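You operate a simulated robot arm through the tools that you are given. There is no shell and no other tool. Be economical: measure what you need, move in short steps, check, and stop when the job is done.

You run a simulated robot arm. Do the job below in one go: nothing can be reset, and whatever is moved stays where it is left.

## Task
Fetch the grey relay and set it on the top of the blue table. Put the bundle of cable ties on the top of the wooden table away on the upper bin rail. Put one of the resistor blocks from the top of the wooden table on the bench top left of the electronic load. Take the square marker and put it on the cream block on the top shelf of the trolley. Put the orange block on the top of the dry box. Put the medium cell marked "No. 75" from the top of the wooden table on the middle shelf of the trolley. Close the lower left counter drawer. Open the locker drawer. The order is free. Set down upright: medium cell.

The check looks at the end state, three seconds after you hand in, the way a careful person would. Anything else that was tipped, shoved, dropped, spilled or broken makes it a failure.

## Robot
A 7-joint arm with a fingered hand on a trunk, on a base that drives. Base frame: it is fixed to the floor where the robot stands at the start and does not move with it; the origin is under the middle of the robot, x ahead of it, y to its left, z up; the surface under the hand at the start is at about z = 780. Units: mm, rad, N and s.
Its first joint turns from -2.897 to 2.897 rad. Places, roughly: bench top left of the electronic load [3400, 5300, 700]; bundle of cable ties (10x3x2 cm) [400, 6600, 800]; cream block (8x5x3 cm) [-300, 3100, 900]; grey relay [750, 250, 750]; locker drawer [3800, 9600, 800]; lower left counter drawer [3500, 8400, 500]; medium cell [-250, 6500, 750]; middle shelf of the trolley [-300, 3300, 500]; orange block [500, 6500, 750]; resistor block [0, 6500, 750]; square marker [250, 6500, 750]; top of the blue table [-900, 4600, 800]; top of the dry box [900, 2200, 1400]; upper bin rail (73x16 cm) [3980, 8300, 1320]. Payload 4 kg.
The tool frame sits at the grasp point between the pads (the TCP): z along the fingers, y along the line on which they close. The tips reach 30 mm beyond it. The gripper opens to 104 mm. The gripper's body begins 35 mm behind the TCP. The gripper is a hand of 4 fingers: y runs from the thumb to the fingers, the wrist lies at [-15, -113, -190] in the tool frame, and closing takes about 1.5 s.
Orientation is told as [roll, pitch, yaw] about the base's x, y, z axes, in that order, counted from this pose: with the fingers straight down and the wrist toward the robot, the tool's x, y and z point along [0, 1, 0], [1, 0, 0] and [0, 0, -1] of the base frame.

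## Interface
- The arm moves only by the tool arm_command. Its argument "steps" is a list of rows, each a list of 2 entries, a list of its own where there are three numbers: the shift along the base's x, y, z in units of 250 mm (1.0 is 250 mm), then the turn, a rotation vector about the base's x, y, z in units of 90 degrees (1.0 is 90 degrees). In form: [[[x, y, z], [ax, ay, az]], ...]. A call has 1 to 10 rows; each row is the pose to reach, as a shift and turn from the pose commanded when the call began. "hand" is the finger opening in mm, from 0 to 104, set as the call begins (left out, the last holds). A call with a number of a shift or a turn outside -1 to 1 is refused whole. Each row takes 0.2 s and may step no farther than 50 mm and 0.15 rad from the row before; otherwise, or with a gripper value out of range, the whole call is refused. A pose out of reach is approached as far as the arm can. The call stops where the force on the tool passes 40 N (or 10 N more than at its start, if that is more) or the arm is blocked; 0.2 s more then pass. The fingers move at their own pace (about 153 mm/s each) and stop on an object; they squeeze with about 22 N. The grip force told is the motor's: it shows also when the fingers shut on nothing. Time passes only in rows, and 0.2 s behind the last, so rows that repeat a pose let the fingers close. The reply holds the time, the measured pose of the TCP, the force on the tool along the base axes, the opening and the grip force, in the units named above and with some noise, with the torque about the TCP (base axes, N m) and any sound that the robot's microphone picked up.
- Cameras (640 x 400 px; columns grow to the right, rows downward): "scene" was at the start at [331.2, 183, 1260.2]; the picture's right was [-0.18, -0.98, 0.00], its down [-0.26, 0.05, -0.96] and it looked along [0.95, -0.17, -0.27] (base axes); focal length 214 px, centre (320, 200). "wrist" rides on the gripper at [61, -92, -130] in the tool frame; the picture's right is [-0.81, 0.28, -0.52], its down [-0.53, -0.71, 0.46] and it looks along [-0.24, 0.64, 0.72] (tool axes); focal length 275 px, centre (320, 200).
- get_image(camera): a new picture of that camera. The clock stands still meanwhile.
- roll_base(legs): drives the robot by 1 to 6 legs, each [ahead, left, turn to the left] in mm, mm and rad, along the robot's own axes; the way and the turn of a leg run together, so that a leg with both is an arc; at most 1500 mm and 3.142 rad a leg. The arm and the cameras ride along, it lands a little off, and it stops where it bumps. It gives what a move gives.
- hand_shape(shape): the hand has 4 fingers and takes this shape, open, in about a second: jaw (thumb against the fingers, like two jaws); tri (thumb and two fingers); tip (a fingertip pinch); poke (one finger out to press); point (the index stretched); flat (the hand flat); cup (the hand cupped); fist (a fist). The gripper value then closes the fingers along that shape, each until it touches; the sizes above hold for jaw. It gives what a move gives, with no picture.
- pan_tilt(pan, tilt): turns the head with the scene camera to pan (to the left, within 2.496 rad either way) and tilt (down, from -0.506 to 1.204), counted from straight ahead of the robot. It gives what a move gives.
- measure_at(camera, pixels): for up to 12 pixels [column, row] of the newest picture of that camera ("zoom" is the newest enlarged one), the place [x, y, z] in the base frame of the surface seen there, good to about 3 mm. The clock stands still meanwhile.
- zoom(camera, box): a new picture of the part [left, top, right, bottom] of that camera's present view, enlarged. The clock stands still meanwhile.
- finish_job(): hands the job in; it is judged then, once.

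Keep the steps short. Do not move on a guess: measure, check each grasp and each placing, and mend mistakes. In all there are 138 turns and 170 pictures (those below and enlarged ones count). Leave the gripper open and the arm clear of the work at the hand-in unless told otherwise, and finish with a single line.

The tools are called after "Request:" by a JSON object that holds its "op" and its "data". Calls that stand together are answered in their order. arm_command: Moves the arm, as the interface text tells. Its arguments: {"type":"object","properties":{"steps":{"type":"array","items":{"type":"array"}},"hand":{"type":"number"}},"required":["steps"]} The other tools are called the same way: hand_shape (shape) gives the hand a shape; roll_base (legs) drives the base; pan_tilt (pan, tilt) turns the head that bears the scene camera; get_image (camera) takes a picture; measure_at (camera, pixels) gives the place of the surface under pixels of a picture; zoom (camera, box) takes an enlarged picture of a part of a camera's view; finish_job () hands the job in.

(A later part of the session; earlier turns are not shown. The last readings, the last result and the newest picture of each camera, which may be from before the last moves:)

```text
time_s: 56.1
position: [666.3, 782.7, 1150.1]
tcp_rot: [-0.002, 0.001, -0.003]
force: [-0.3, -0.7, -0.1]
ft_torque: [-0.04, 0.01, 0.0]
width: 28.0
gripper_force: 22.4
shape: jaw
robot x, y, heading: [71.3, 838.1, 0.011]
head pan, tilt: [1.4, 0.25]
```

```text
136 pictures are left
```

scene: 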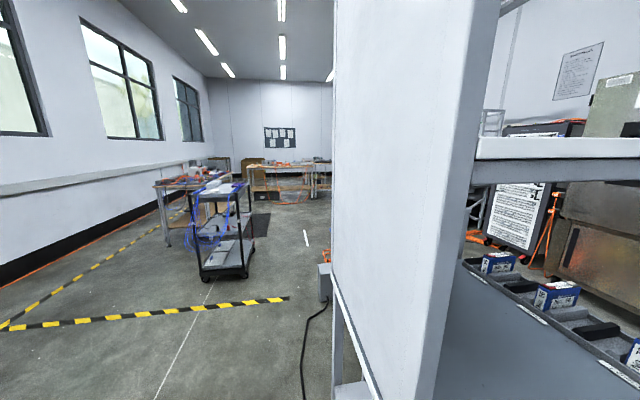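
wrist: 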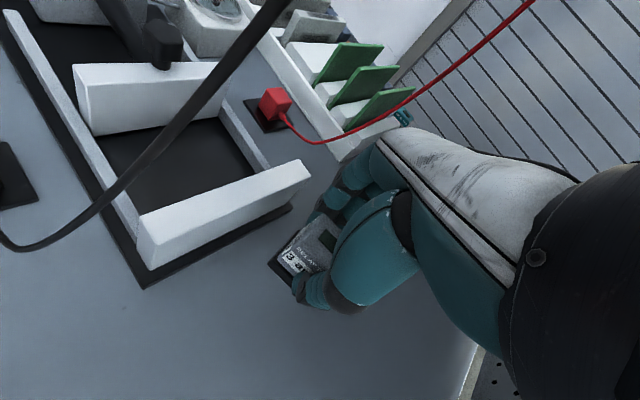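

I see the trolley at (225, 230), tables beyond it, and a cable on the floor. I'll zoom and measure to plan the drive.

Request:
{"op": "zoom", "data": {"camera": "scene", "box": [130, 120, 340, 290]}}

Request:
{"op": "measure_at", "data": {"camera": "scene", "pixels": [[210, 280], [240, 275], [225, 195], [207, 193], [240, 188], [205, 240], [165, 185], [170, 245], [300, 165], [325, 270], [304, 370], [330, 300]]}}

```text
2.35 times, centred on (235, 205) of scene
```

zoom: 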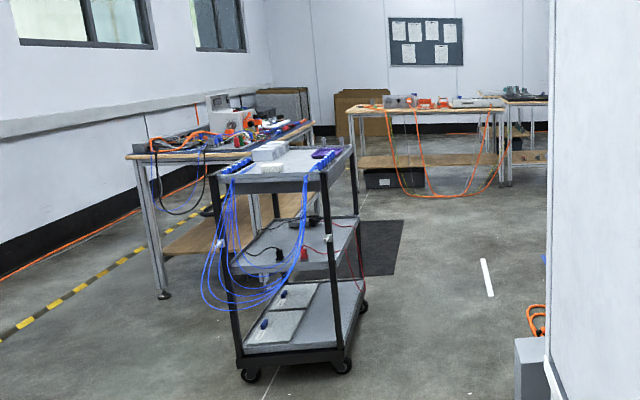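

```text
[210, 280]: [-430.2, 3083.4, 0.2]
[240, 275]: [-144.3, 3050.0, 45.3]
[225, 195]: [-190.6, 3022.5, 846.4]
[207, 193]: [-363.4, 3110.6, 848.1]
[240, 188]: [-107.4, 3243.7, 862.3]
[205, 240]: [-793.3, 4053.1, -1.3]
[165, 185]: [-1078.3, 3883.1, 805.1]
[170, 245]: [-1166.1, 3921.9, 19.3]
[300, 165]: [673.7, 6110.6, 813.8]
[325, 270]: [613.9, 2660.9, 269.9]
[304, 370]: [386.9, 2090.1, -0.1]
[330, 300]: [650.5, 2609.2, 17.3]
```

The trolley spans x −430…−90 from y≈3020, and there is a floor cable and box on the right (x≥387 at y 2090, box x≈600 at y 2660). I'll back off, turn to face +y, drive to about (20, 2000), then look again.

Request:
{"op": "roll_base", "data": {"legs": [[-200, 0, 0], [0, 0, 1.56], [1160, -150, 0]]}}

Request:
{"op": "pan_tilt", "data": {"pan": 0.0, "tilt": 0.4}}

Request:
{"op": "get_image", "data": {"camera": "scene"}}

```text
time_s: 67.1
position: [36.8, 2611.4, 1149.8]
tcp_rot: [-0.002, 0.004, 1.583]
force: [0.9, 0.6, -0.2]
ft_torque: [-0.01, -0.02, 0.04]
width: 27.8
gripper_force: 21.4
shape: jaw
robot x, y, heading: [-6.4, 2007.9, 1.598]
head pan, tilt: [1.4, 0.25]
```

```text
time_s: 68.7
position: [36.1, 2610.6, 1150.5]
tcp_rot: [-0.002, 0.0, 1.584]
force: [0.3, -0.6, -0.3]
ft_torque: [0.03, -0.02, 0.0]
width: 28.1
gripper_force: 22.1
shape: jaw
robot x, y, heading: [-9.9, 2011.6, 1.592]
head pan, tilt: [0.0, 0.4]
```

```text
134 pictures are left
```

scene: 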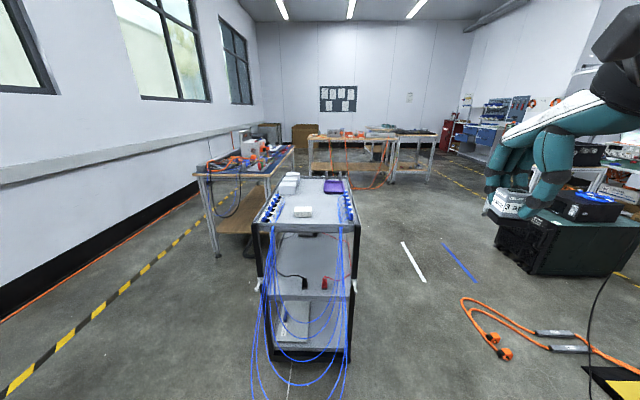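

I'll measure the gap to the right of the trolley, the floor items and the tables.

Request:
{"op": "measure_at", "data": {"camera": "scene", "pixels": [[350, 355], [357, 228], [350, 180], [468, 305], [500, 352], [580, 360], [500, 262], [530, 270], [296, 150], [218, 255], [205, 175], [262, 240]]}}

Request:
{"op": "zoom", "data": {"camera": "scene", "box": [180, 110, 460, 285]}}

```text
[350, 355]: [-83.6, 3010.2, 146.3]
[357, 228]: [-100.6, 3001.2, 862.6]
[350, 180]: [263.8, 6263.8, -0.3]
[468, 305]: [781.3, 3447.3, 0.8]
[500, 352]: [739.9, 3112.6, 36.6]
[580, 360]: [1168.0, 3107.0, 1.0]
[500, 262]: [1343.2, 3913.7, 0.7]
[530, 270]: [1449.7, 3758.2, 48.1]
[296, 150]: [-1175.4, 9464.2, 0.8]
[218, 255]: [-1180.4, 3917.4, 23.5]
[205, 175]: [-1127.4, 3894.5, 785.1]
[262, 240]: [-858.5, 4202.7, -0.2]
```

```text
2.29 times, centred on (320, 198) of scene
```

zoom: 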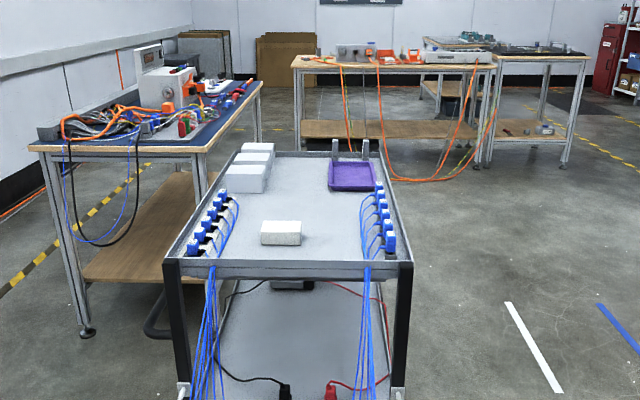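

The gap right of the trolley (side at x≈−85) is passable. I'll correct the heading and creep up in two stages, staying between the trolley and the floor cable.

Request:
{"op": "roll_base", "data": {"legs": [[0, 0, -0.021], [389, -110, 0], [230, -110, 0]]}}

```text
time_s: 73.1
position: [241.5, 3209.1, 1149.7]
tcp_rot: [-0.002, 0.002, 1.598]
force: [-0.1, -0.6, -0.6]
ft_torque: [0.02, -0.01, 0.0]
width: 28.0
gripper_force: 21.5
shape: jaw
robot x, y, heading: [209.6, 2612.9, 1.616]
head pan, tilt: [0.0, 0.4]
stopped in leg 3: the robot was blocked; the commanded pose is now the measured one
```

Blocked at (210, 2613). I'll look right and down to see what was touched.

Request:
{"op": "pan_tilt", "data": {"pan": -1.6, "tilt": 0.7}}

Request:
{"op": "get_image", "data": {"camera": "scene"}}

Request:
{"op": "pan_tilt", "data": {"pan": 0.0, "tilt": 0.9}}

Request:
{"op": "get_image", "data": {"camera": "scene"}}

```text
time_s: 74.8
position: [241.9, 3210.5, 1149.6]
tcp_rot: [-0.002, 0.001, 1.598]
force: [0.9, 0.0, -0.5]
ft_torque: [-0.03, -0.04, 0.01]
width: 27.9
gripper_force: 21.8
shape: jaw
robot x, y, heading: [207.4, 2607.8, 1.614]
head pan, tilt: [-1.6, 0.7]
```

```text
132 pictures are left
```

scene: 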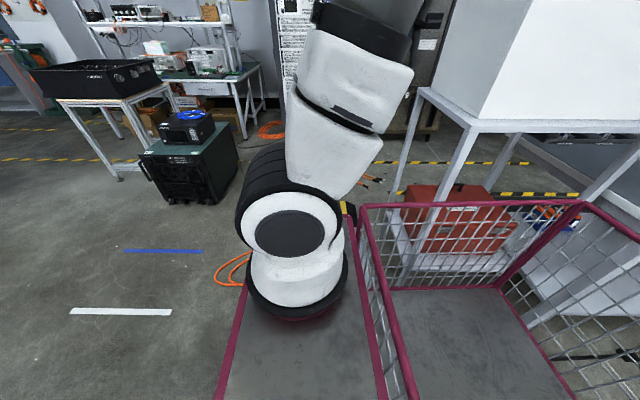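

```text
time_s: 76.5
position: [242.1, 3209.9, 1150.6]
tcp_rot: [-0.001, 0.002, 1.601]
force: [0.5, -0.8, -0.3]
ft_torque: [-0.02, -0.02, 0.01]
width: 27.6
gripper_force: 21.8
shape: jaw
robot x, y, heading: [210.6, 2613.9, 1.613]
head pan, tilt: [0.0, 0.901]
```

```text
131 pictures are left
```

scene: 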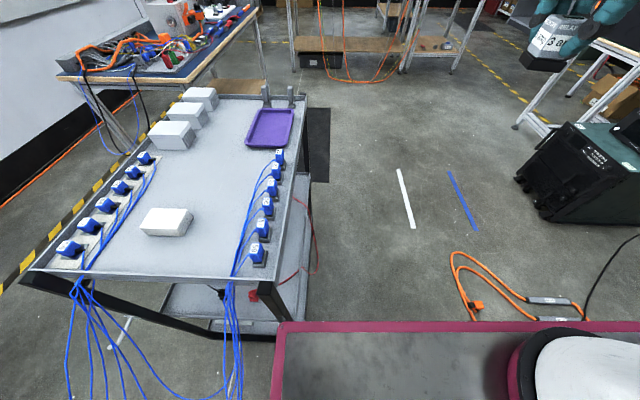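

The base has a mesh basket at its rear. I'll measure the front-left corner against the trolley, then look at the right rear again.

Request:
{"op": "measure_at", "data": {"camera": "scene", "pixels": [[278, 330], [272, 390], [300, 300], [305, 220], [235, 350], [240, 395], [225, 300], [470, 303], [545, 300]]}}

Request:
{"op": "pan_tilt", "data": {"pan": -1.9, "tilt": 0.9}}

Request:
{"op": "get_image", "data": {"camera": "scene"}}

Request:
{"op": "measure_at", "data": {"camera": "scene", "pixels": [[100, 100], [300, 100], [400, 60], [250, 250], [200, 200], [330, 200], [450, 200], [520, 200], [600, 250], [500, 300], [560, 60], [350, 330]]}}

```text
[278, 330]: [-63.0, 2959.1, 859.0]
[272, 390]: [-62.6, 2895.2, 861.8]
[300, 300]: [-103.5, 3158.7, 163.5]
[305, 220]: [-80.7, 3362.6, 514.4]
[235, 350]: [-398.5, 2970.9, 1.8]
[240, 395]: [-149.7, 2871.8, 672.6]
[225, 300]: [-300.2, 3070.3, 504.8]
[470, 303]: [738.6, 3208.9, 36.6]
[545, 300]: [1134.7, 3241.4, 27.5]
```

```text
time_s: 78.3
position: [242.7, 3209.1, 1149.4]
tcp_rot: [-0.002, 0.002, 1.599]
force: [0.5, 0.3, -0.2]
ft_torque: [-0.01, -0.04, -0.03]
width: 28.0
gripper_force: 21.7
shape: jaw
robot x, y, heading: [209.4, 2614.1, 1.611]
head pan, tilt: [-1.901, 0.901]
```

```text
130 pictures are left
```

scene: 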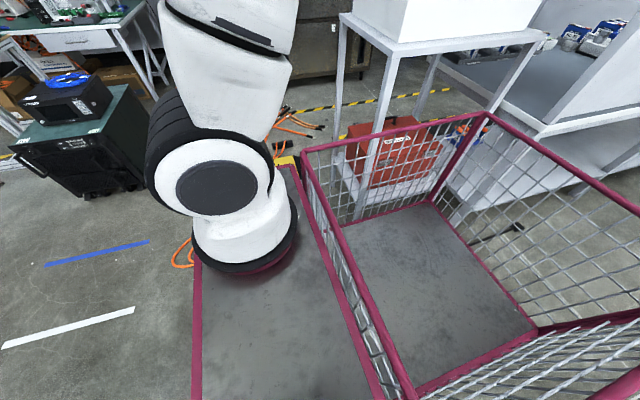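

```text
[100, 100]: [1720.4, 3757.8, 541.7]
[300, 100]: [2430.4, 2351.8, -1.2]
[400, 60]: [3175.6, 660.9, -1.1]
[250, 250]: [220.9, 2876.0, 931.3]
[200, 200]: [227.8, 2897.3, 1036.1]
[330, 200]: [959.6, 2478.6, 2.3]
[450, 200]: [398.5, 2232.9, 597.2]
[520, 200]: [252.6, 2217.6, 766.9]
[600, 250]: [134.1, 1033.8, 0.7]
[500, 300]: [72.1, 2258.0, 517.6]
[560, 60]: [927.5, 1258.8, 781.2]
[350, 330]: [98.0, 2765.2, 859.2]
```

The basket side is near the dry-box stand's leg. I'll zoom there and measure the leg and rim, plus the arm column for its true axis.

Request:
{"op": "zoom", "data": {"camera": "scene", "box": [260, 0, 500, 240]}}

Request:
{"op": "measure_at", "data": {"camera": "scene", "pixels": [[343, 50], [337, 120], [375, 150], [385, 100], [448, 150], [305, 160], [380, 135], [485, 118], [245, 272], [195, 260], [293, 230], [545, 38]]}}

```text
1.67 times, centred on (380, 120) of scene
```

zoom: 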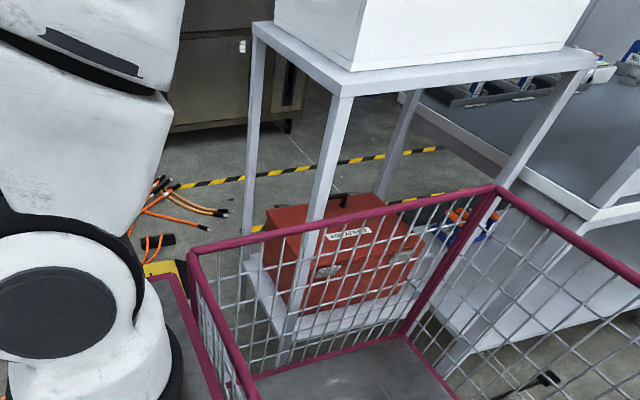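

```text
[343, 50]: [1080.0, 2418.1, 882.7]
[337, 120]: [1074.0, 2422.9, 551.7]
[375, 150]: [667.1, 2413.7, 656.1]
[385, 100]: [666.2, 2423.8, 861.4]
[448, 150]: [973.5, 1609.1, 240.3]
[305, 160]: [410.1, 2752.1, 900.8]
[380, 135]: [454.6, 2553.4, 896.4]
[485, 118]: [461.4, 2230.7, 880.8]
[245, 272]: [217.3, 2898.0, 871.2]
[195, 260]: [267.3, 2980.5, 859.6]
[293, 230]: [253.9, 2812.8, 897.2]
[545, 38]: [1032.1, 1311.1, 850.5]
```

The stand's legs are at x≥666, so they were not touched. The arm column axis sits about 250 ahead and 108 right of the base centre, which is useful. Next I'll check the yellow box beside the base's right front.

Request:
{"op": "measure_at", "data": {"camera": "scene", "pixels": [[287, 161], [278, 165], [290, 172], [297, 168], [180, 262], [175, 240]]}}

Request:
{"op": "pan_tilt", "data": {"pan": -0.75, "tilt": 1.1}}

Request:
{"op": "get_image", "data": {"camera": "scene"}}

Request:
{"op": "pan_tilt", "data": {"pan": 0.6, "tilt": 1.1}}

Request:
{"op": "get_image", "data": {"camera": "scene"}}

```text
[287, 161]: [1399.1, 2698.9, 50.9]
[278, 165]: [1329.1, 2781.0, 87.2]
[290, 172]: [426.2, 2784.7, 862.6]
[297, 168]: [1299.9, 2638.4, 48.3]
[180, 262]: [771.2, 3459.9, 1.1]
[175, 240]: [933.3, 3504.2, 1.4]
```

```text
time_s: 79.7
position: [242.3, 3208.3, 1149.8]
tcp_rot: [-0.002, 0.002, 1.599]
force: [-0.2, -0.3, -1.7]
ft_torque: [-0.02, 0.02, -0.01]
width: 28.1
gripper_force: 21.5
shape: jaw
robot x, y, heading: [209.6, 2610.9, 1.611]
head pan, tilt: [-0.75, 1.1]
```

```text
128 pictures are left
```

scene: 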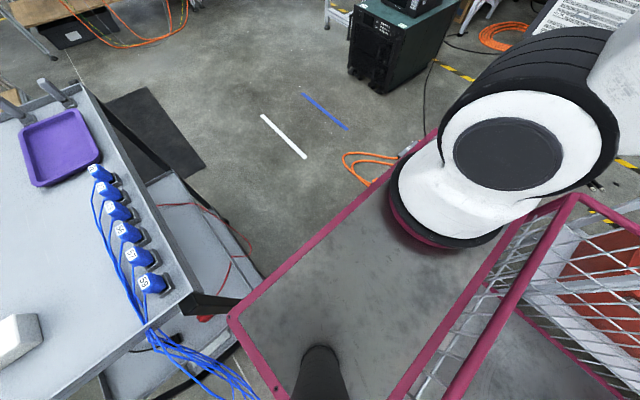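

```text
time_s: 81.2
position: [241.6, 3209.1, 1149.4]
tcp_rot: [0.0, 0.002, 1.599]
force: [0.1, 0.2, -1.9]
ft_torque: [-0.01, 0.0, 0.01]
width: 27.8
gripper_force: 22.0
shape: jaw
robot x, y, heading: [210.9, 2610.3, 1.612]
head pan, tilt: [0.6, 1.1]
```

```text
127 pictures are left
```

scene: 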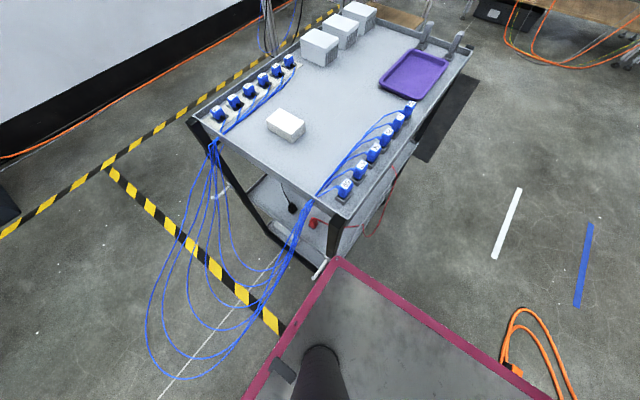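

The front-left corner met the trolley's handle stub. I'll back off 60, straighten, slide right 65, and drive on past the trolley.

Request:
{"op": "roll_base", "data": {"legs": [[-60, -5, 0], [0, 0, -0.041], [0, -65, 0], [450, 0, 0]]}}

Request:
{"op": "get_image", "data": {"camera": "scene"}}

```text
time_s: 85.4
position: [335.8, 3590.2, 1151.4]
tcp_rot: [0.0, 0.0, 1.565]
force: [0.0, -0.5, 0.3]
ft_torque: [0.01, -0.01, -0.01]
width: 27.9
gripper_force: 22.1
shape: jaw
robot x, y, heading: [278.3, 2992.1, 1.577]
head pan, tilt: [0.6, 1.1]
```

```text
126 pictures are left
```

scene: 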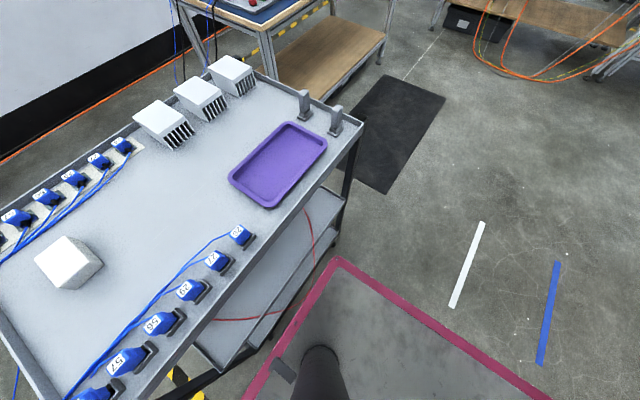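

Past the pinch. While here I'll measure the cream block and trolley top for later, then drive on to about (280, 4300).

Request:
{"op": "measure_at", "data": {"camera": "scene", "pixels": [[68, 258], [62, 240], [98, 262], [72, 285], [38, 262], [130, 300], [130, 340], [222, 262], [280, 165], [270, 310], [165, 120], [350, 130]]}}

Request:
{"op": "roll_base", "data": {"legs": [[1250, 0, 0]]}}

Request:
{"op": "pan_tilt", "data": {"pan": 1.2, "tilt": 0.5}}

Request:
{"op": "get_image", "data": {"camera": "scene"}}

```text
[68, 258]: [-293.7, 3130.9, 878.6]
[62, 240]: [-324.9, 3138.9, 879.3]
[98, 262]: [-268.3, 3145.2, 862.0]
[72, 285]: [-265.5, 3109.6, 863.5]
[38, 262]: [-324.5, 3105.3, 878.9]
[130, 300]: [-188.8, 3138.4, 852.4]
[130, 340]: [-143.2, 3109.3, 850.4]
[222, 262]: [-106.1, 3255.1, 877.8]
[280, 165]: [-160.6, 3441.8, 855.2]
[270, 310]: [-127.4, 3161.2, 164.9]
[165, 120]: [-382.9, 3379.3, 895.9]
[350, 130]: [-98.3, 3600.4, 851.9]
```

```text
time_s: 91.7
position: [324.9, 4836.1, 1150.3]
tcp_rot: [-0.004, 0.001, 1.567]
force: [-0.5, 0.5, -0.8]
ft_torque: [0.03, 0.01, -0.02]
width: 27.9
gripper_force: 21.7
shape: jaw
robot x, y, heading: [271.9, 4238.2, 1.579]
head pan, tilt: [0.6, 1.1]
```

```text
time_s: 92.7
position: [325.1, 4835.2, 1150.2]
tcp_rot: [-0.001, 0.004, 1.565]
force: [1.0, -0.3, -0.5]
ft_torque: [0.02, -0.01, -0.01]
width: 28.0
gripper_force: 22.2
shape: jaw
robot x, y, heading: [270.8, 4235.8, 1.58]
head pan, tilt: [1.201, 0.499]
```

```text
125 pictures are left
```

scene: 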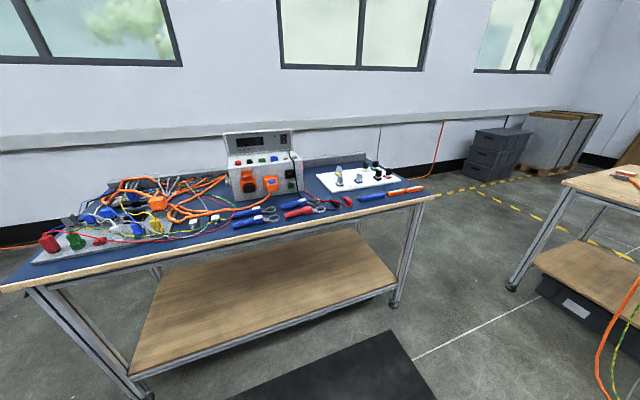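

The blue table is cluttered; I need a free spot. Zooming in.

Request:
{"op": "zoom", "data": {"camera": "scene", "box": [120, 150, 440, 270]}}

Request:
{"op": "measure_at", "data": {"camera": "scene", "pixels": [[435, 196], [10, 280], [320, 190], [325, 222], [200, 245], [285, 232], [360, 205], [350, 187], [315, 160], [255, 220], [300, 211], [325, 200]]}}

```text
2.00 times, centred on (280, 210) of scene
```

zoom: 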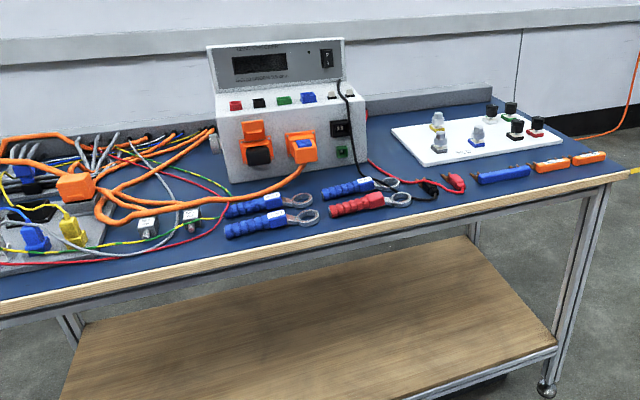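

```text
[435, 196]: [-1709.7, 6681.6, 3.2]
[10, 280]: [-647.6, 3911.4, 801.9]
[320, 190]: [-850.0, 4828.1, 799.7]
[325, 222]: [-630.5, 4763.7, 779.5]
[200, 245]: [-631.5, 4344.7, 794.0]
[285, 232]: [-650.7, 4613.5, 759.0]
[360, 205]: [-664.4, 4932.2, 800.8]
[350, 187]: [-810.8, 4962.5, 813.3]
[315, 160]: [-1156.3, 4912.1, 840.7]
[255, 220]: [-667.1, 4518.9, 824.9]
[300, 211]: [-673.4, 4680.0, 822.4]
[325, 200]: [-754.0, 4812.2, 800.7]
```

Candidate free spots are the front strip near zoom (440, 205) and the right end near zoom (580, 145). I'll measure these and their neighbours.

Request:
{"op": "measure_at", "data": {"camera": "zoom", "pixels": [[575, 143], [600, 153], [545, 110], [555, 132], [610, 165], [455, 183], [480, 180], [430, 190], [405, 199], [440, 210], [470, 205], [520, 190]]}}

Request:
{"op": "measure_at", "data": {"camera": "zoom", "pixels": [[385, 140], [380, 160], [395, 165], [378, 115], [540, 170], [530, 180], [440, 228], [200, 235], [150, 255], [210, 245], [330, 235]]}}

```text
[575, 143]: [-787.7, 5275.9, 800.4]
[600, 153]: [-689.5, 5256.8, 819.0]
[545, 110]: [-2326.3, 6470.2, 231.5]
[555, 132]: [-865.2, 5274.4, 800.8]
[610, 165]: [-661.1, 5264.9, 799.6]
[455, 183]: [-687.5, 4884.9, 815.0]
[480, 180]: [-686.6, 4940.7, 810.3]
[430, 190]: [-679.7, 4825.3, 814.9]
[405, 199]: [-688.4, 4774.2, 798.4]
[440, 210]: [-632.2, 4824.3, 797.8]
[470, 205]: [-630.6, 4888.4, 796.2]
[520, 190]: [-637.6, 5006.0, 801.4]
```

```text
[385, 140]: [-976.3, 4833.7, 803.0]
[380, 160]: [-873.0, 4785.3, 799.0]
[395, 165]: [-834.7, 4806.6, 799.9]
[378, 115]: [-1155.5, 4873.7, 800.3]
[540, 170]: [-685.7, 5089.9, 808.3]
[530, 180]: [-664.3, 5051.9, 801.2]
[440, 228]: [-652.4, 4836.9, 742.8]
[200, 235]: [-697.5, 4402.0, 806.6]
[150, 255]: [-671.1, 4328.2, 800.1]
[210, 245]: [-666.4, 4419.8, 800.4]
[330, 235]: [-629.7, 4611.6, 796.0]
```

The middle gap around (−850, 4840) between the instrument and the white board looks free at z≈800. I'll turn to face the table and park with the arm column in line with that spot.

Request:
{"op": "roll_base", "data": {"legs": [[0, 0, 1.561], [76, -496, 0]]}}

Request:
{"op": "pan_tilt", "data": {"pan": -0.2, "tilt": 0.5}}

Request:
{"op": "get_image", "data": {"camera": "scene"}}

```text
time_s: 99.4
position: [-388.9, 4812.2, 1150.3]
tcp_rot: [-0.002, 0.002, 3.103]
force: [0.4, -0.6, -1.4]
ft_torque: [-0.03, -0.01, 0.0]
width: 27.6
gripper_force: 22.3
shape: jaw
robot x, y, heading: [208.0, 4737.7, 3.122]
head pan, tilt: [1.201, 0.499]
```

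```text
time_s: 101.0
position: [-387.9, 4810.2, 1150.6]
tcp_rot: [0.0, 0.002, 3.103]
force: [-0.3, 0.5, -1.0]
ft_torque: [-0.01, 0.03, -0.01]
width: 27.4
gripper_force: 21.6
shape: jaw
robot x, y, heading: [208.0, 4736.4, 3.114]
head pan, tilt: [-0.201, 0.499]
```

```text
123 pictures are left
```

scene: 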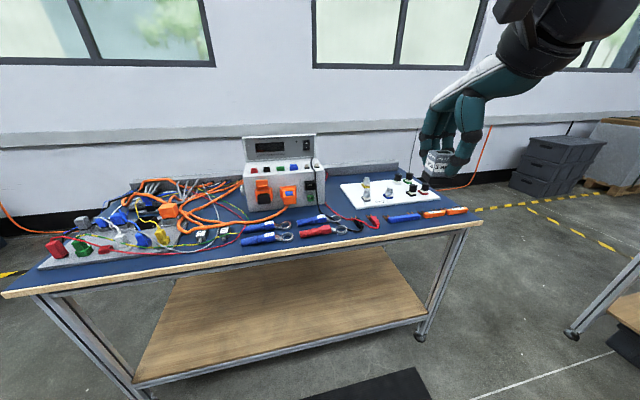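

Zooming on the gap from this side.

Request:
{"op": "zoom", "data": {"camera": "scene", "box": [290, 160, 450, 250]}}

Request:
{"op": "measure_at", "data": {"camera": "zoom", "pixels": [[170, 130], [185, 170], [220, 160], [215, 195], [250, 185], [270, 180], [200, 115], [140, 150], [190, 205], [232, 212], [280, 200], [330, 190]]}}

```text
4.00 times, centred on (370, 205) of scene
```

zoom: 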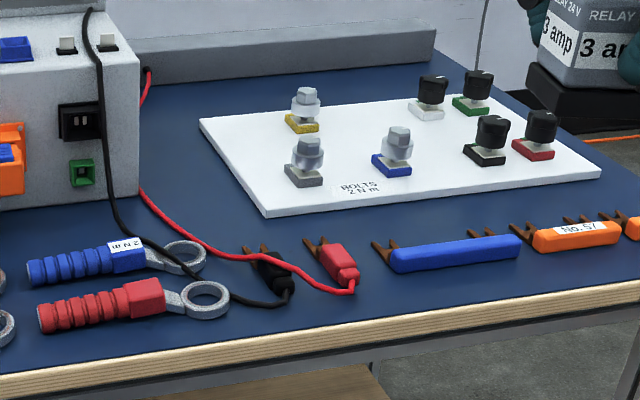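

```text
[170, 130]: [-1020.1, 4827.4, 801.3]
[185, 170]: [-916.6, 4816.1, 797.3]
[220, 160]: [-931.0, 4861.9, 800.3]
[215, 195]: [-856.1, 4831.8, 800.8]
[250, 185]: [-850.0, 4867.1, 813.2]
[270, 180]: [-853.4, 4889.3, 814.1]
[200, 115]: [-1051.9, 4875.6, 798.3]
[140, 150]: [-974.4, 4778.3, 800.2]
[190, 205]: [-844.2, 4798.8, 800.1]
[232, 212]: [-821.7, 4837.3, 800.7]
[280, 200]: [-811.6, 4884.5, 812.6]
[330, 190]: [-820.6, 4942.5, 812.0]
```

There is a free patch at about (−850, 4830, 800), clear of the red lead, the instrument and the board. I'll move the hand over it to z≈970.

Request:
{"op": "arm_command", "data": {"steps": [[[-0.153, 0.007, -0.04], [0, 0, 0]], [[-0.307, 0.013, -0.08], [0, 0, 0]], [[-0.46, 0.02, -0.12], [0, 0, 0]], [[-0.613, 0.027, -0.16], [0, 0, 0.005]], [[-0.767, 0.033, -0.2], [0, 0, 0.008]], [[-0.92, 0.04, -0.24], [0, 0, 0.01]]]}}

Request:
{"op": "arm_command", "data": {"steps": [[[-0.153, 0.006, -0.08], [0, 0, 0]], [[-0.307, 0.012, -0.16], [0, 0, 0]], [[-0.46, 0.018, -0.24], [0, 0, 0]], [[-0.613, 0.024, -0.32], [0, 0, 0]], [[-0.767, 0.03, -0.4], [0, 0, 0]], [[-0.92, 0.036, -0.48], [0, 0, 0]], [[-0.92, 0.036, -0.48], [0, 0, 0]]]}}

Request:
{"op": "get_image", "data": {"camera": "wrist"}}

Request:
{"op": "zoom", "data": {"camera": "scene", "box": [270, 100, 470, 260]}}

```text
time_s: 102.4
position: [-619.2, 4821.2, 1088.1]
tcp_rot: [-0.002, 0.0, 3.12]
force: [1.0, -0.3, 0.8]
ft_torque: [0.01, 0.02, -0.01]
width: 27.8
gripper_force: 22.3
shape: jaw
robot x, y, heading: [207.1, 4735.8, 3.117]
head pan, tilt: [-0.201, 0.499]
```

```text
time_s: 104.0
position: [-850.1, 4831.0, 971.2]
tcp_rot: [-0.002, 0.002, 3.119]
force: [0.3, 0.2, -1.4]
ft_torque: [-0.03, 0.01, 0.02]
width: 27.6
gripper_force: 21.9
shape: jaw
robot x, y, heading: [204.9, 4737.8, 3.119]
head pan, tilt: [-0.201, 0.499]
```

```text
121 pictures are left
```

wrist: 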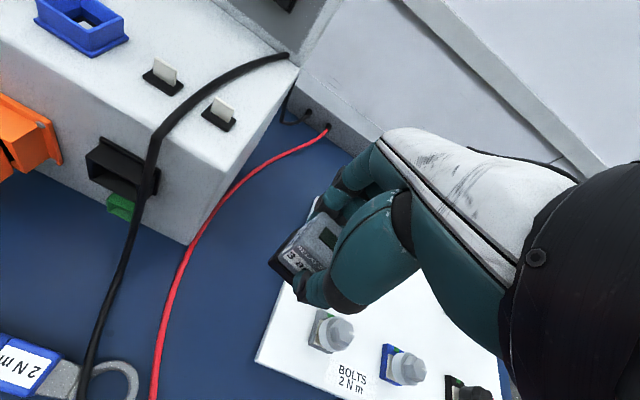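

```text
2.50 times, centred on (370, 180) of scene
```

zoom: 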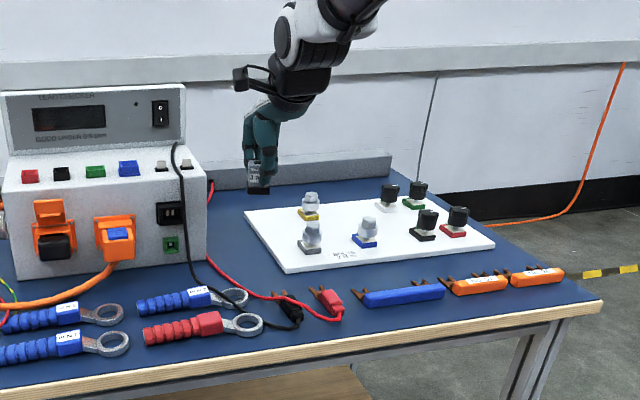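

The landing point predicts to wrist px (243, 300): blue mat, clear of the red lead and 22 mm from the board. I'll shift 12 mm away from the board and lower gently.

Request:
{"op": "arm_command", "data": {"steps": [[[0, -0.048, -0.1], [0, 0, 0]], [[0, -0.048, -0.22], [0, 0, 0]], [[0, -0.048, -0.34], [0, 0, 0]], [[0, -0.048, -0.42], [0, 0, 0]], [[0, -0.048, -0.46], [0, 0, 0]], [[0, -0.048, -0.48], [0, 0, 0]], [[0, -0.048, -0.496], [0, 0, 0]], [[0, -0.048, -0.504], [0, 0, 0]], [[0, -0.048, -0.508], [0, 0, 0]]]}}

Request:
{"op": "get_image", "data": {"camera": "wrist"}}

Request:
{"op": "zoom", "data": {"camera": "scene", "box": [320, 160, 420, 230]}}

```text
time_s: 106.0
position: [-849.8, 4818.7, 844.4]
tcp_rot: [-0.003, -0.004, 3.12]
force: [1.8, -1.8, 13.8]
ft_torque: [-0.01, 0.07, 0.01]
width: 28.4
gripper_force: 21.9
shape: jaw
robot x, y, heading: [201.6, 4734.7, 3.114]
head pan, tilt: [-0.201, 0.499]
```

```text
119 pictures are left
```

wrist: 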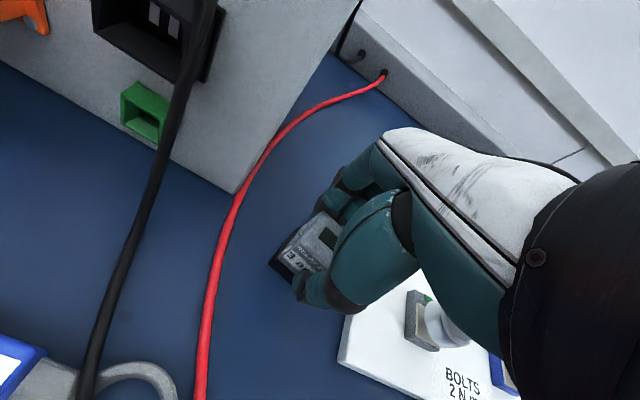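

```text
5.71 times, centred on (370, 195) of scene
```

zoom: 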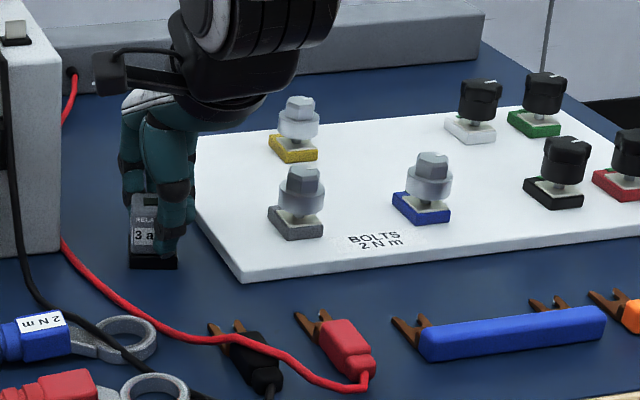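

Contact felt at 13.8 N and the relay stands on the mat. I'll open to 62 and rise straight up.

Request:
{"op": "arm_command", "data": {"steps": [[[0, 0, 0], [0, 0, 0]], [[0, 0, 0], [0, 0, 0]], [[0, 0, 0], [0, 0, 0]], [[0, 0, 0], [0, 0, 0]]], "hand": 62}}

Request:
{"op": "arm_command", "data": {"steps": [[[0, 0, 0.06], [0, 0, 0]], [[0, 0, 0.2], [0, 0, 0]], [[0, 0, 0.4], [0, 0, 0]], [[0, 0, 0.6], [0, 0, 0]], [[0, 0, 0.8], [0, 0, 0]], [[0, 0, 1.0], [0, 0, 0]]]}}

Request:
{"op": "zoom", "data": {"camera": "scene", "box": [310, 130, 430, 230]}}

```text
time_s: 107.0
position: [-849.8, 4818.6, 841.8]
tcp_rot: [-0.001, 0.002, 3.12]
force: [-0.5, 1.1, -0.4]
ft_torque: [-0.01, -0.02, 0.01]
width: 61.5
gripper_force: 0.0
shape: jaw
robot x, y, heading: [206.8, 4738.0, 3.118]
head pan, tilt: [-0.201, 0.499]
```

```text
time_s: 108.4
position: [-849.0, 4818.3, 1093.2]
tcp_rot: [-0.002, 0.004, 3.117]
force: [-0.4, -0.2, -0.4]
ft_torque: [-0.01, 0.01, -0.03]
width: 61.4
gripper_force: 0.0
shape: jaw
robot x, y, heading: [204.6, 4733.9, 3.116]
head pan, tilt: [-0.201, 0.499]
```

```text
4.00 times, centred on (370, 180) of scene
```

zoom: 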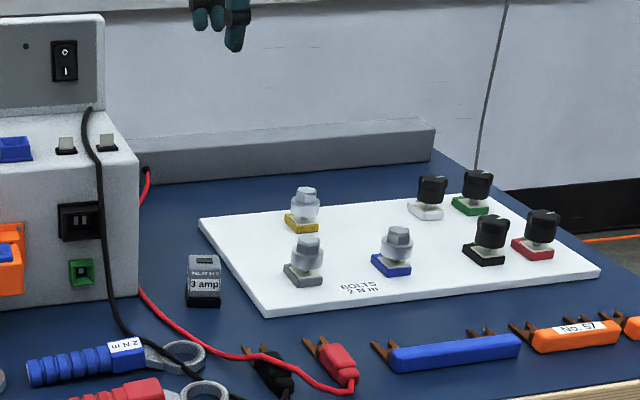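

The relay stands upright on the blue table. Next I'll retract the arm to the ready pose, then turn and drive toward the wooden table.

Request:
{"op": "arm_command", "data": {"steps": [[[0.16, 0, 0.04], [0, 0, 0]], [[0.32, 0, 0.08], [0, 0, 0]], [[0.48, 0, 0.12], [0, 0, 0]], [[0.64, 0, 0.16], [0, 0, 0]], [[0.8, 0, 0.2], [0, 0, 0]], [[0.96, 0, 0.22], [0, 0, 0]]], "hand": 100}}

Request:
{"op": "arm_command", "data": {"steps": [[[0.16, 0, 0], [0, 0, 0]], [[0.32, 0, 0], [0, 0, 0]], [[0.48, 0, 0], [0, 0, 0]], [[0.64, 0, 0], [0, 0, 0]], [[0.84, 0, 0], [0, 0, 0]]]}}

Request:
{"op": "roll_base", "data": {"legs": [[0, 0, -1.547], [770, 105, 0]]}}

Request:
{"op": "pan_tilt", "data": {"pan": -0.15, "tilt": 0.5}}

Request:
{"op": "get_image", "data": {"camera": "scene"}}

```text
time_s: 109.8
position: [-607.6, 4818.7, 1145.5]
tcp_rot: [-0.001, 0.003, 3.119]
force: [-0.2, -0.2, -0.8]
ft_torque: [0.02, -0.02, 0.02]
width: 100.3
gripper_force: 0.0
shape: jaw
robot x, y, heading: [206.9, 4739.7, 3.12]
head pan, tilt: [-0.201, 0.499]
```

```text
time_s: 111.0
position: [-395.2, 4819.5, 1146.2]
tcp_rot: [-0.001, 0.004, 3.119]
force: [0.0, 0.6, -0.4]
ft_torque: [0.0, -0.04, 0.01]
width: 100.0
gripper_force: 0.0
shape: jaw
robot x, y, heading: [203.9, 4737.5, 3.121]
head pan, tilt: [-0.201, 0.499]
```

```text
time_s: 119.0
position: [146.9, 6124.2, 1148.0]
tcp_rot: [-0.003, 0.002, 1.588]
force: [0.8, -0.5, 1.7]
ft_torque: [0.0, 0.0, 0.02]
width: 100.1
gripper_force: 0.1
shape: jaw
robot x, y, heading: [86.9, 5518.6, 1.589]
head pan, tilt: [-0.201, 0.499]
```

```text
time_s: 119.6
position: [145.4, 6123.3, 1146.2]
tcp_rot: [-0.003, 0.003, 1.588]
force: [-0.4, -0.3, -0.6]
ft_torque: [0.01, 0.01, 0.03]
width: 100.1
gripper_force: 0.1
shape: jaw
robot x, y, heading: [86.3, 5518.7, 1.588]
head pan, tilt: [-0.15, 0.499]
```

```text
116 pictures are left
```

scene: 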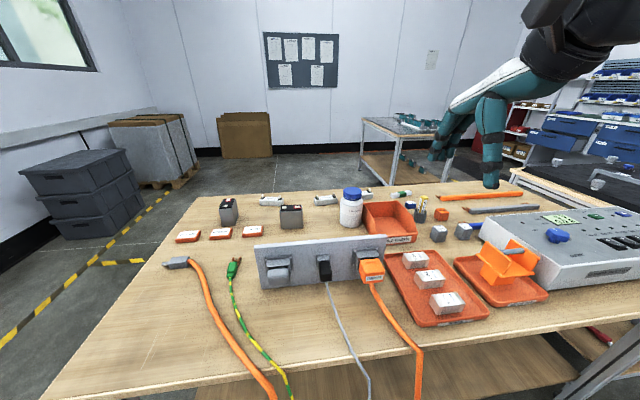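

The wooden table is in view. I'll zoom into both halves to identify the items.

Request:
{"op": "zoom", "data": {"camera": "scene", "box": [150, 170, 370, 300]}}

Request:
{"op": "measure_at", "data": {"camera": "scene", "pixels": [[229, 211], [229, 203], [291, 215], [291, 208], [350, 195], [188, 237], [220, 233], [270, 201], [325, 200], [442, 214], [438, 232], [463, 230]]}}

Request:
{"op": "zoom", "data": {"camera": "scene", "box": [340, 165, 560, 325]}}

Request:
{"op": "measure_at", "data": {"camera": "scene", "pixels": [[447, 303], [414, 260], [430, 279], [480, 196], [500, 209], [400, 193], [372, 194], [420, 205], [510, 270], [390, 218], [100, 370], [490, 322]]}}

```text
2.91 times, centred on (260, 235) of scene
```

zoom: 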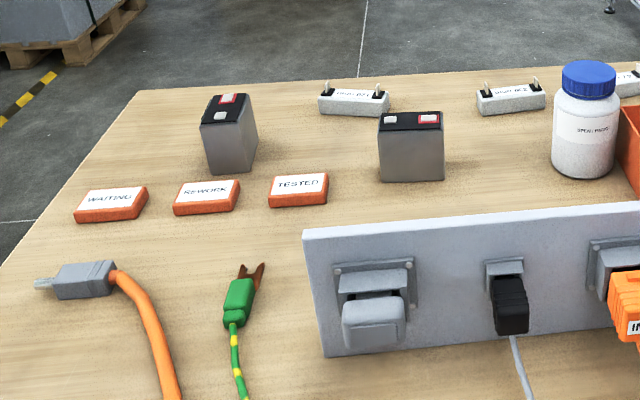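

```text
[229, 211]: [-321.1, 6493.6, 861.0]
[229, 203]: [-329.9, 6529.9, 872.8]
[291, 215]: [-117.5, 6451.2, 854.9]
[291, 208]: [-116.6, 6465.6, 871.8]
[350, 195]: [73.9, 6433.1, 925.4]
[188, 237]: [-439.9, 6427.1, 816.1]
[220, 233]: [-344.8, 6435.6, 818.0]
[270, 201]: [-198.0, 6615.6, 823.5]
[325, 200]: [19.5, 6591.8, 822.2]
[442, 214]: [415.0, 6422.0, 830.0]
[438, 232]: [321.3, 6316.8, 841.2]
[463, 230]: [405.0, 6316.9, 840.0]
```

```text
2.50 times, centred on (450, 245) of scene
```

zoom: 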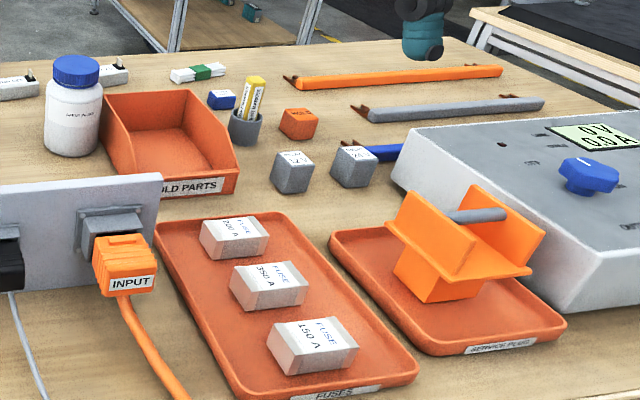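

```text
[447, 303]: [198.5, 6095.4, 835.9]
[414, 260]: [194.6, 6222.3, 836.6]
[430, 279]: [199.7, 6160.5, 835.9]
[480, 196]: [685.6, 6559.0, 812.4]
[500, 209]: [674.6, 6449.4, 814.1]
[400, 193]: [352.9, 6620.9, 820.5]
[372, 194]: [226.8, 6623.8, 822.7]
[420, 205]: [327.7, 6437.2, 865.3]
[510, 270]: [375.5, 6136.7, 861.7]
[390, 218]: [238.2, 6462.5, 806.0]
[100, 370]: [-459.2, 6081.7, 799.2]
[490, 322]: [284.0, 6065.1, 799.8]
```

Now I can identify the items:
- Two grey cells, at (−322, 6510) and (−117, 6460).
- Three resistor blocks at the back.
- The white bundle with a green band at (353, 6621), which is the cable ties.
- The yellow square marker in a cup at (327, 6437).
- The orange cube at (415, 6422).

I'll zoom for the cell labels, then back 60 mm and bring the hand over the orange cube.

Request:
{"op": "zoom", "data": {"camera": "scene", "box": [205, 185, 315, 245]}}

Request:
{"op": "roll_base", "data": {"legs": [[-60, 0, -0.015]]}}

Request:
{"op": "arm_command", "data": {"steps": [[[0.09, 0.133, -0.03], [0, 0, 0]], [[0.18, 0.267, -0.07], [0, 0, 0]], [[0.27, 0.4, -0.11], [0, 0, 0]], [[0.36, 0.533, -0.15], [0, 0, 0]], [[0.45, 0.667, -0.2], [0, 0, 0]], [[0.54, 0.8, -0.26], [0, 0, 0]]]}}

Request:
{"op": "arm_command", "data": {"steps": [[[0.09, 0.108, -0.1], [0, 0, 0]], [[0.18, 0.216, -0.2], [0, 0, 0]], [[0.27, 0.324, -0.3], [0, 0, 0]], [[0.36, 0.432, -0.4], [0, 0, 0]], [[0.45, 0.54, -0.5], [0, 0, 0]], [[0.54, 0.648, -0.56], [0, 0, 0]], [[0.54, 0.648, -0.56], [0, 0, 0]]]}}

Request:
{"op": "get_image", "data": {"camera": "wrist"}}

```text
5.82 times, centred on (260, 215) of scene
```

zoom: 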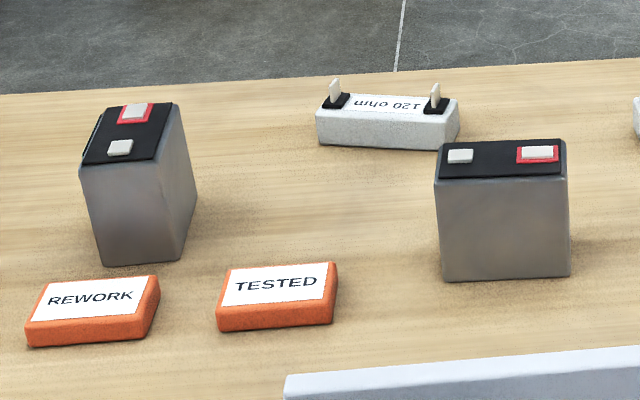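

```text
time_s: 120.5
position: [157.0, 6062.5, 1146.6]
tcp_rot: [-0.001, 0.002, 1.573]
force: [0.2, 0.3, -0.5]
ft_torque: [0.03, 0.01, -0.01]
width: 100.1
gripper_force: 0.1
shape: jaw
robot x, y, heading: [86.4, 5458.1, 1.57]
head pan, tilt: [-0.15, 0.499]
```

```text
time_s: 122.0
position: [291.5, 6262.5, 1080.8]
tcp_rot: [-0.002, -0.001, 1.574]
force: [-0.2, 0.2, 1.2]
ft_torque: [0.0, -0.01, -0.02]
width: 100.0
gripper_force: 0.0
shape: jaw
robot x, y, heading: [89.7, 5458.2, 1.571]
head pan, tilt: [-0.15, 0.499]
```

```text
time_s: 123.5
position: [425.4, 6425.9, 938.9]
tcp_rot: [-0.002, 0.002, 1.576]
force: [0.7, 0.0, 0.0]
ft_torque: [0.01, -0.01, -0.01]
width: 99.9
gripper_force: 0.1
shape: jaw
robot x, y, heading: [88.5, 5461.3, 1.572]
head pan, tilt: [-0.15, 0.499]
```

```text
112 pictures are left
```

wrist: 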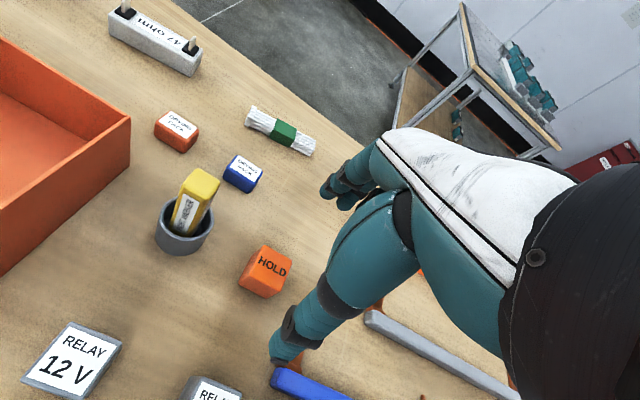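

The cube labelled HOLD is at (265, 272). I'll zoom and measure it together with the other small blocks.

Request:
{"op": "zoom", "data": {"camera": "wrist", "box": [130, 90, 330, 310]}}

Request:
{"op": "measure_at", "data": {"camera": "wrist", "pixels": [[177, 122], [243, 168], [268, 262], [250, 262], [285, 280], [262, 250], [278, 290], [200, 182], [195, 230], [280, 132], [250, 115], [312, 150]]}}

```text
1.82 times, centred on (230, 200) of wrist
```

zoom: 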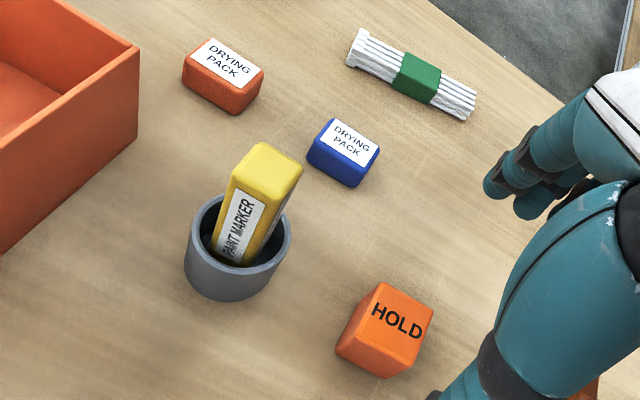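

```text
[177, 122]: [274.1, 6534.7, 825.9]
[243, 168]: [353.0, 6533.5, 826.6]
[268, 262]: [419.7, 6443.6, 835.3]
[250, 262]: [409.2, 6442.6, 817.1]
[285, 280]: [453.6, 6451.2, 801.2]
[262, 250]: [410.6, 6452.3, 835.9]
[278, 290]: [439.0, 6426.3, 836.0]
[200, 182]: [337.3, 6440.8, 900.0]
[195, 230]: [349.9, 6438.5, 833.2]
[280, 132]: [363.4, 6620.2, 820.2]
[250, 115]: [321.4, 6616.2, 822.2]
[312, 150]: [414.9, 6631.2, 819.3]
```

HOLD is an orange block of about 30×30×36 mm, centred at (425, 6439) with its edges along the axes. I'll descend over it, close, and lift.

Request:
{"op": "arm_command", "data": {"steps": [[[0, 0.052, -0.1], [0, 0, 0]], [[0, 0.052, -0.22], [0, 0, 0]], [[0, 0.052, -0.32], [0, 0, 0]], [[0, 0.052, -0.38], [0, 0, 0]], [[0, 0.052, -0.416], [0, 0, 0]], [[0, 0.052, -0.416], [0, 0, 0]]], "hand": 80}}

Request:
{"op": "get_image", "data": {"camera": "wrist"}}

Request:
{"op": "arm_command", "data": {"steps": [[[0, 0, 0], [0, 0, 0]], [[0, 0, 0], [0, 0, 0]], [[0, 0, 0], [0, 0, 0]], [[0, 0, 0], [0, 0, 0]], [[0, 0, 0], [0, 0, 0]], [[0, 0, 0], [0, 0, 0]], [[0, 0, 0], [0, 0, 0]]], "hand": 12}}

Request:
{"op": "arm_command", "data": {"steps": [[[0, 0, 0.06], [0, 0, 0]], [[0, 0, 0.2], [0, 0, 0]], [[0, 0, 0.4], [0, 0, 0]], [[0, 0, 0.6], [0, 0, 0]], [[0, 0, 0.8], [0, 0, 0]]]}}

Request:
{"op": "get_image", "data": {"camera": "wrist"}}

```text
time_s: 125.0
position: [425.6, 6436.7, 837.4]
tcp_rot: [-0.003, 0.001, 1.575]
force: [-1.2, -0.5, 0.1]
ft_torque: [-0.03, -0.01, -0.01]
width: 80.3
gripper_force: 0.0
shape: jaw
robot x, y, heading: [88.2, 5458.0, 1.571]
head pan, tilt: [-0.15, 0.499]
```

```text
110 pictures are left
```

wrist: 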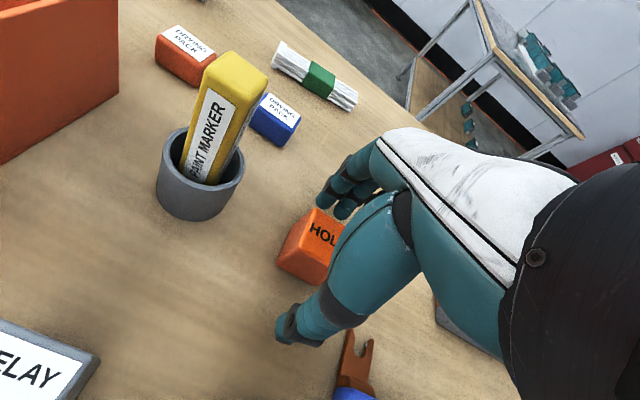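

```text
time_s: 126.5
position: [424.8, 6437.7, 837.3]
tcp_rot: [0.0, 0.004, 1.574]
force: [0.8, 0.5, 0.5]
ft_torque: [0.0, -0.01, -0.03]
width: 25.5
gripper_force: 21.8
shape: jaw
robot x, y, heading: [91.3, 5458.2, 1.568]
head pan, tilt: [-0.15, 0.499]
```

```text
time_s: 127.8
position: [426.6, 6435.5, 1036.1]
tcp_rot: [-0.003, 0.003, 1.574]
force: [0.3, 0.3, -0.6]
ft_torque: [-0.03, 0.0, -0.02]
width: 25.3
gripper_force: 22.3
shape: jaw
robot x, y, heading: [88.1, 5458.3, 1.575]
head pan, tilt: [-0.15, 0.499]
```

```text
109 pictures are left
```

wrist: 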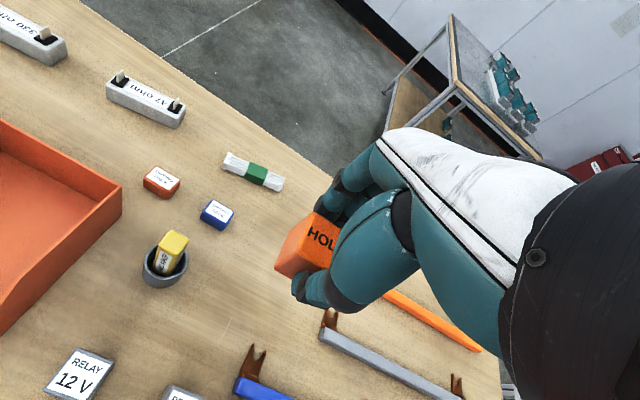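

The orange block is held. I'll retract to the ready pose, turn round to face −y, and drive toward the trolley passage.

Request:
{"op": "arm_command", "data": {"steps": [[[-0.095, -0.127, 0.04], [0, 0, 0]], [[-0.19, -0.254, 0.08], [0, 0, 0]], [[-0.285, -0.381, 0.12], [0, 0, 0]], [[-0.38, -0.508, 0.16], [0, 0, 0]], [[-0.475, -0.635, 0.2], [0, 0, 0]], [[-0.57, -0.76, 0.23], [0, 0, 0]]]}}

Request:
{"op": "arm_command", "data": {"steps": [[[-0.095, -0.127, 0.04], [0, 0, 0]], [[-0.19, -0.254, 0.08], [0, 0, 0]], [[-0.285, -0.381, 0.12], [0, 0, 0]], [[-0.38, -0.508, 0.16], [0, 0, 0]], [[-0.475, -0.635, 0.2], [0, 0, 0]], [[-0.57, -0.76, 0.23], [0, 0, 0]]]}}

Request:
{"op": "roll_base", "data": {"legs": [[0, 0, 3.1415], [1450, 190, 0]]}}

Request:
{"op": "pan_tilt", "data": {"pan": 0.0, "tilt": 0.5}}

Request:
{"op": "get_image", "data": {"camera": "scene"}}

```text
time_s: 129.2
position: [284.3, 6248.1, 1094.6]
tcp_rot: [-0.002, 0.001, 1.573]
force: [-0.2, -0.1, -1.3]
ft_torque: [0.01, 0.04, 0.0]
width: 25.1
gripper_force: 22.3
shape: jaw
robot x, y, heading: [85.5, 5459.8, 1.573]
head pan, tilt: [-0.15, 0.499]
```

```text
time_s: 130.6
position: [142.0, 6057.1, 1153.5]
tcp_rot: [-0.001, 0.003, 1.574]
force: [-0.5, 0.7, -0.1]
ft_torque: [-0.04, 0.02, 0.0]
width: 25.5
gripper_force: 22.3
shape: jaw
robot x, y, heading: [87.4, 5459.3, 1.567]
head pan, tilt: [-0.15, 0.499]
```

```text
time_s: 145.2
position: [220.7, 3412.9, 1153.5]
tcp_rot: [-0.001, 0.001, -1.574]
force: [-0.3, -0.4, -1.0]
ft_torque: [-0.01, 0.01, 0.03]
width: 25.3
gripper_force: 22.0
shape: jaw
robot x, y, heading: [275.7, 4010.6, -1.576]
head pan, tilt: [-0.15, 0.499]
```

```text
time_s: 145.9
position: [221.0, 3412.5, 1153.6]
tcp_rot: [-0.002, 0.002, -1.573]
force: [-0.4, 0.0, -0.2]
ft_torque: [0.01, 0.0, 0.01]
width: 25.0
gripper_force: 22.5
shape: jaw
robot x, y, heading: [278.4, 4008.9, -1.58]
head pan, tilt: [0.0, 0.499]
```

```text
108 pictures are left
```

scene: 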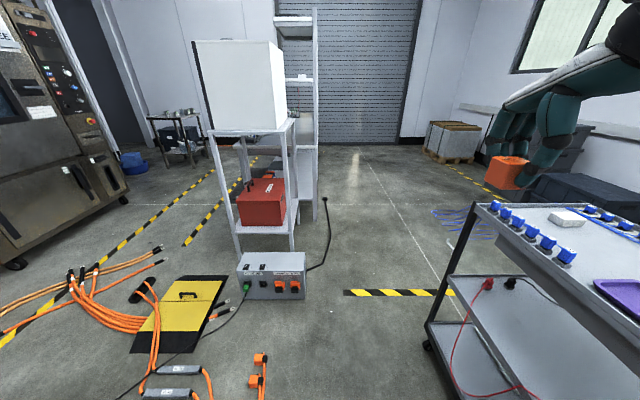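

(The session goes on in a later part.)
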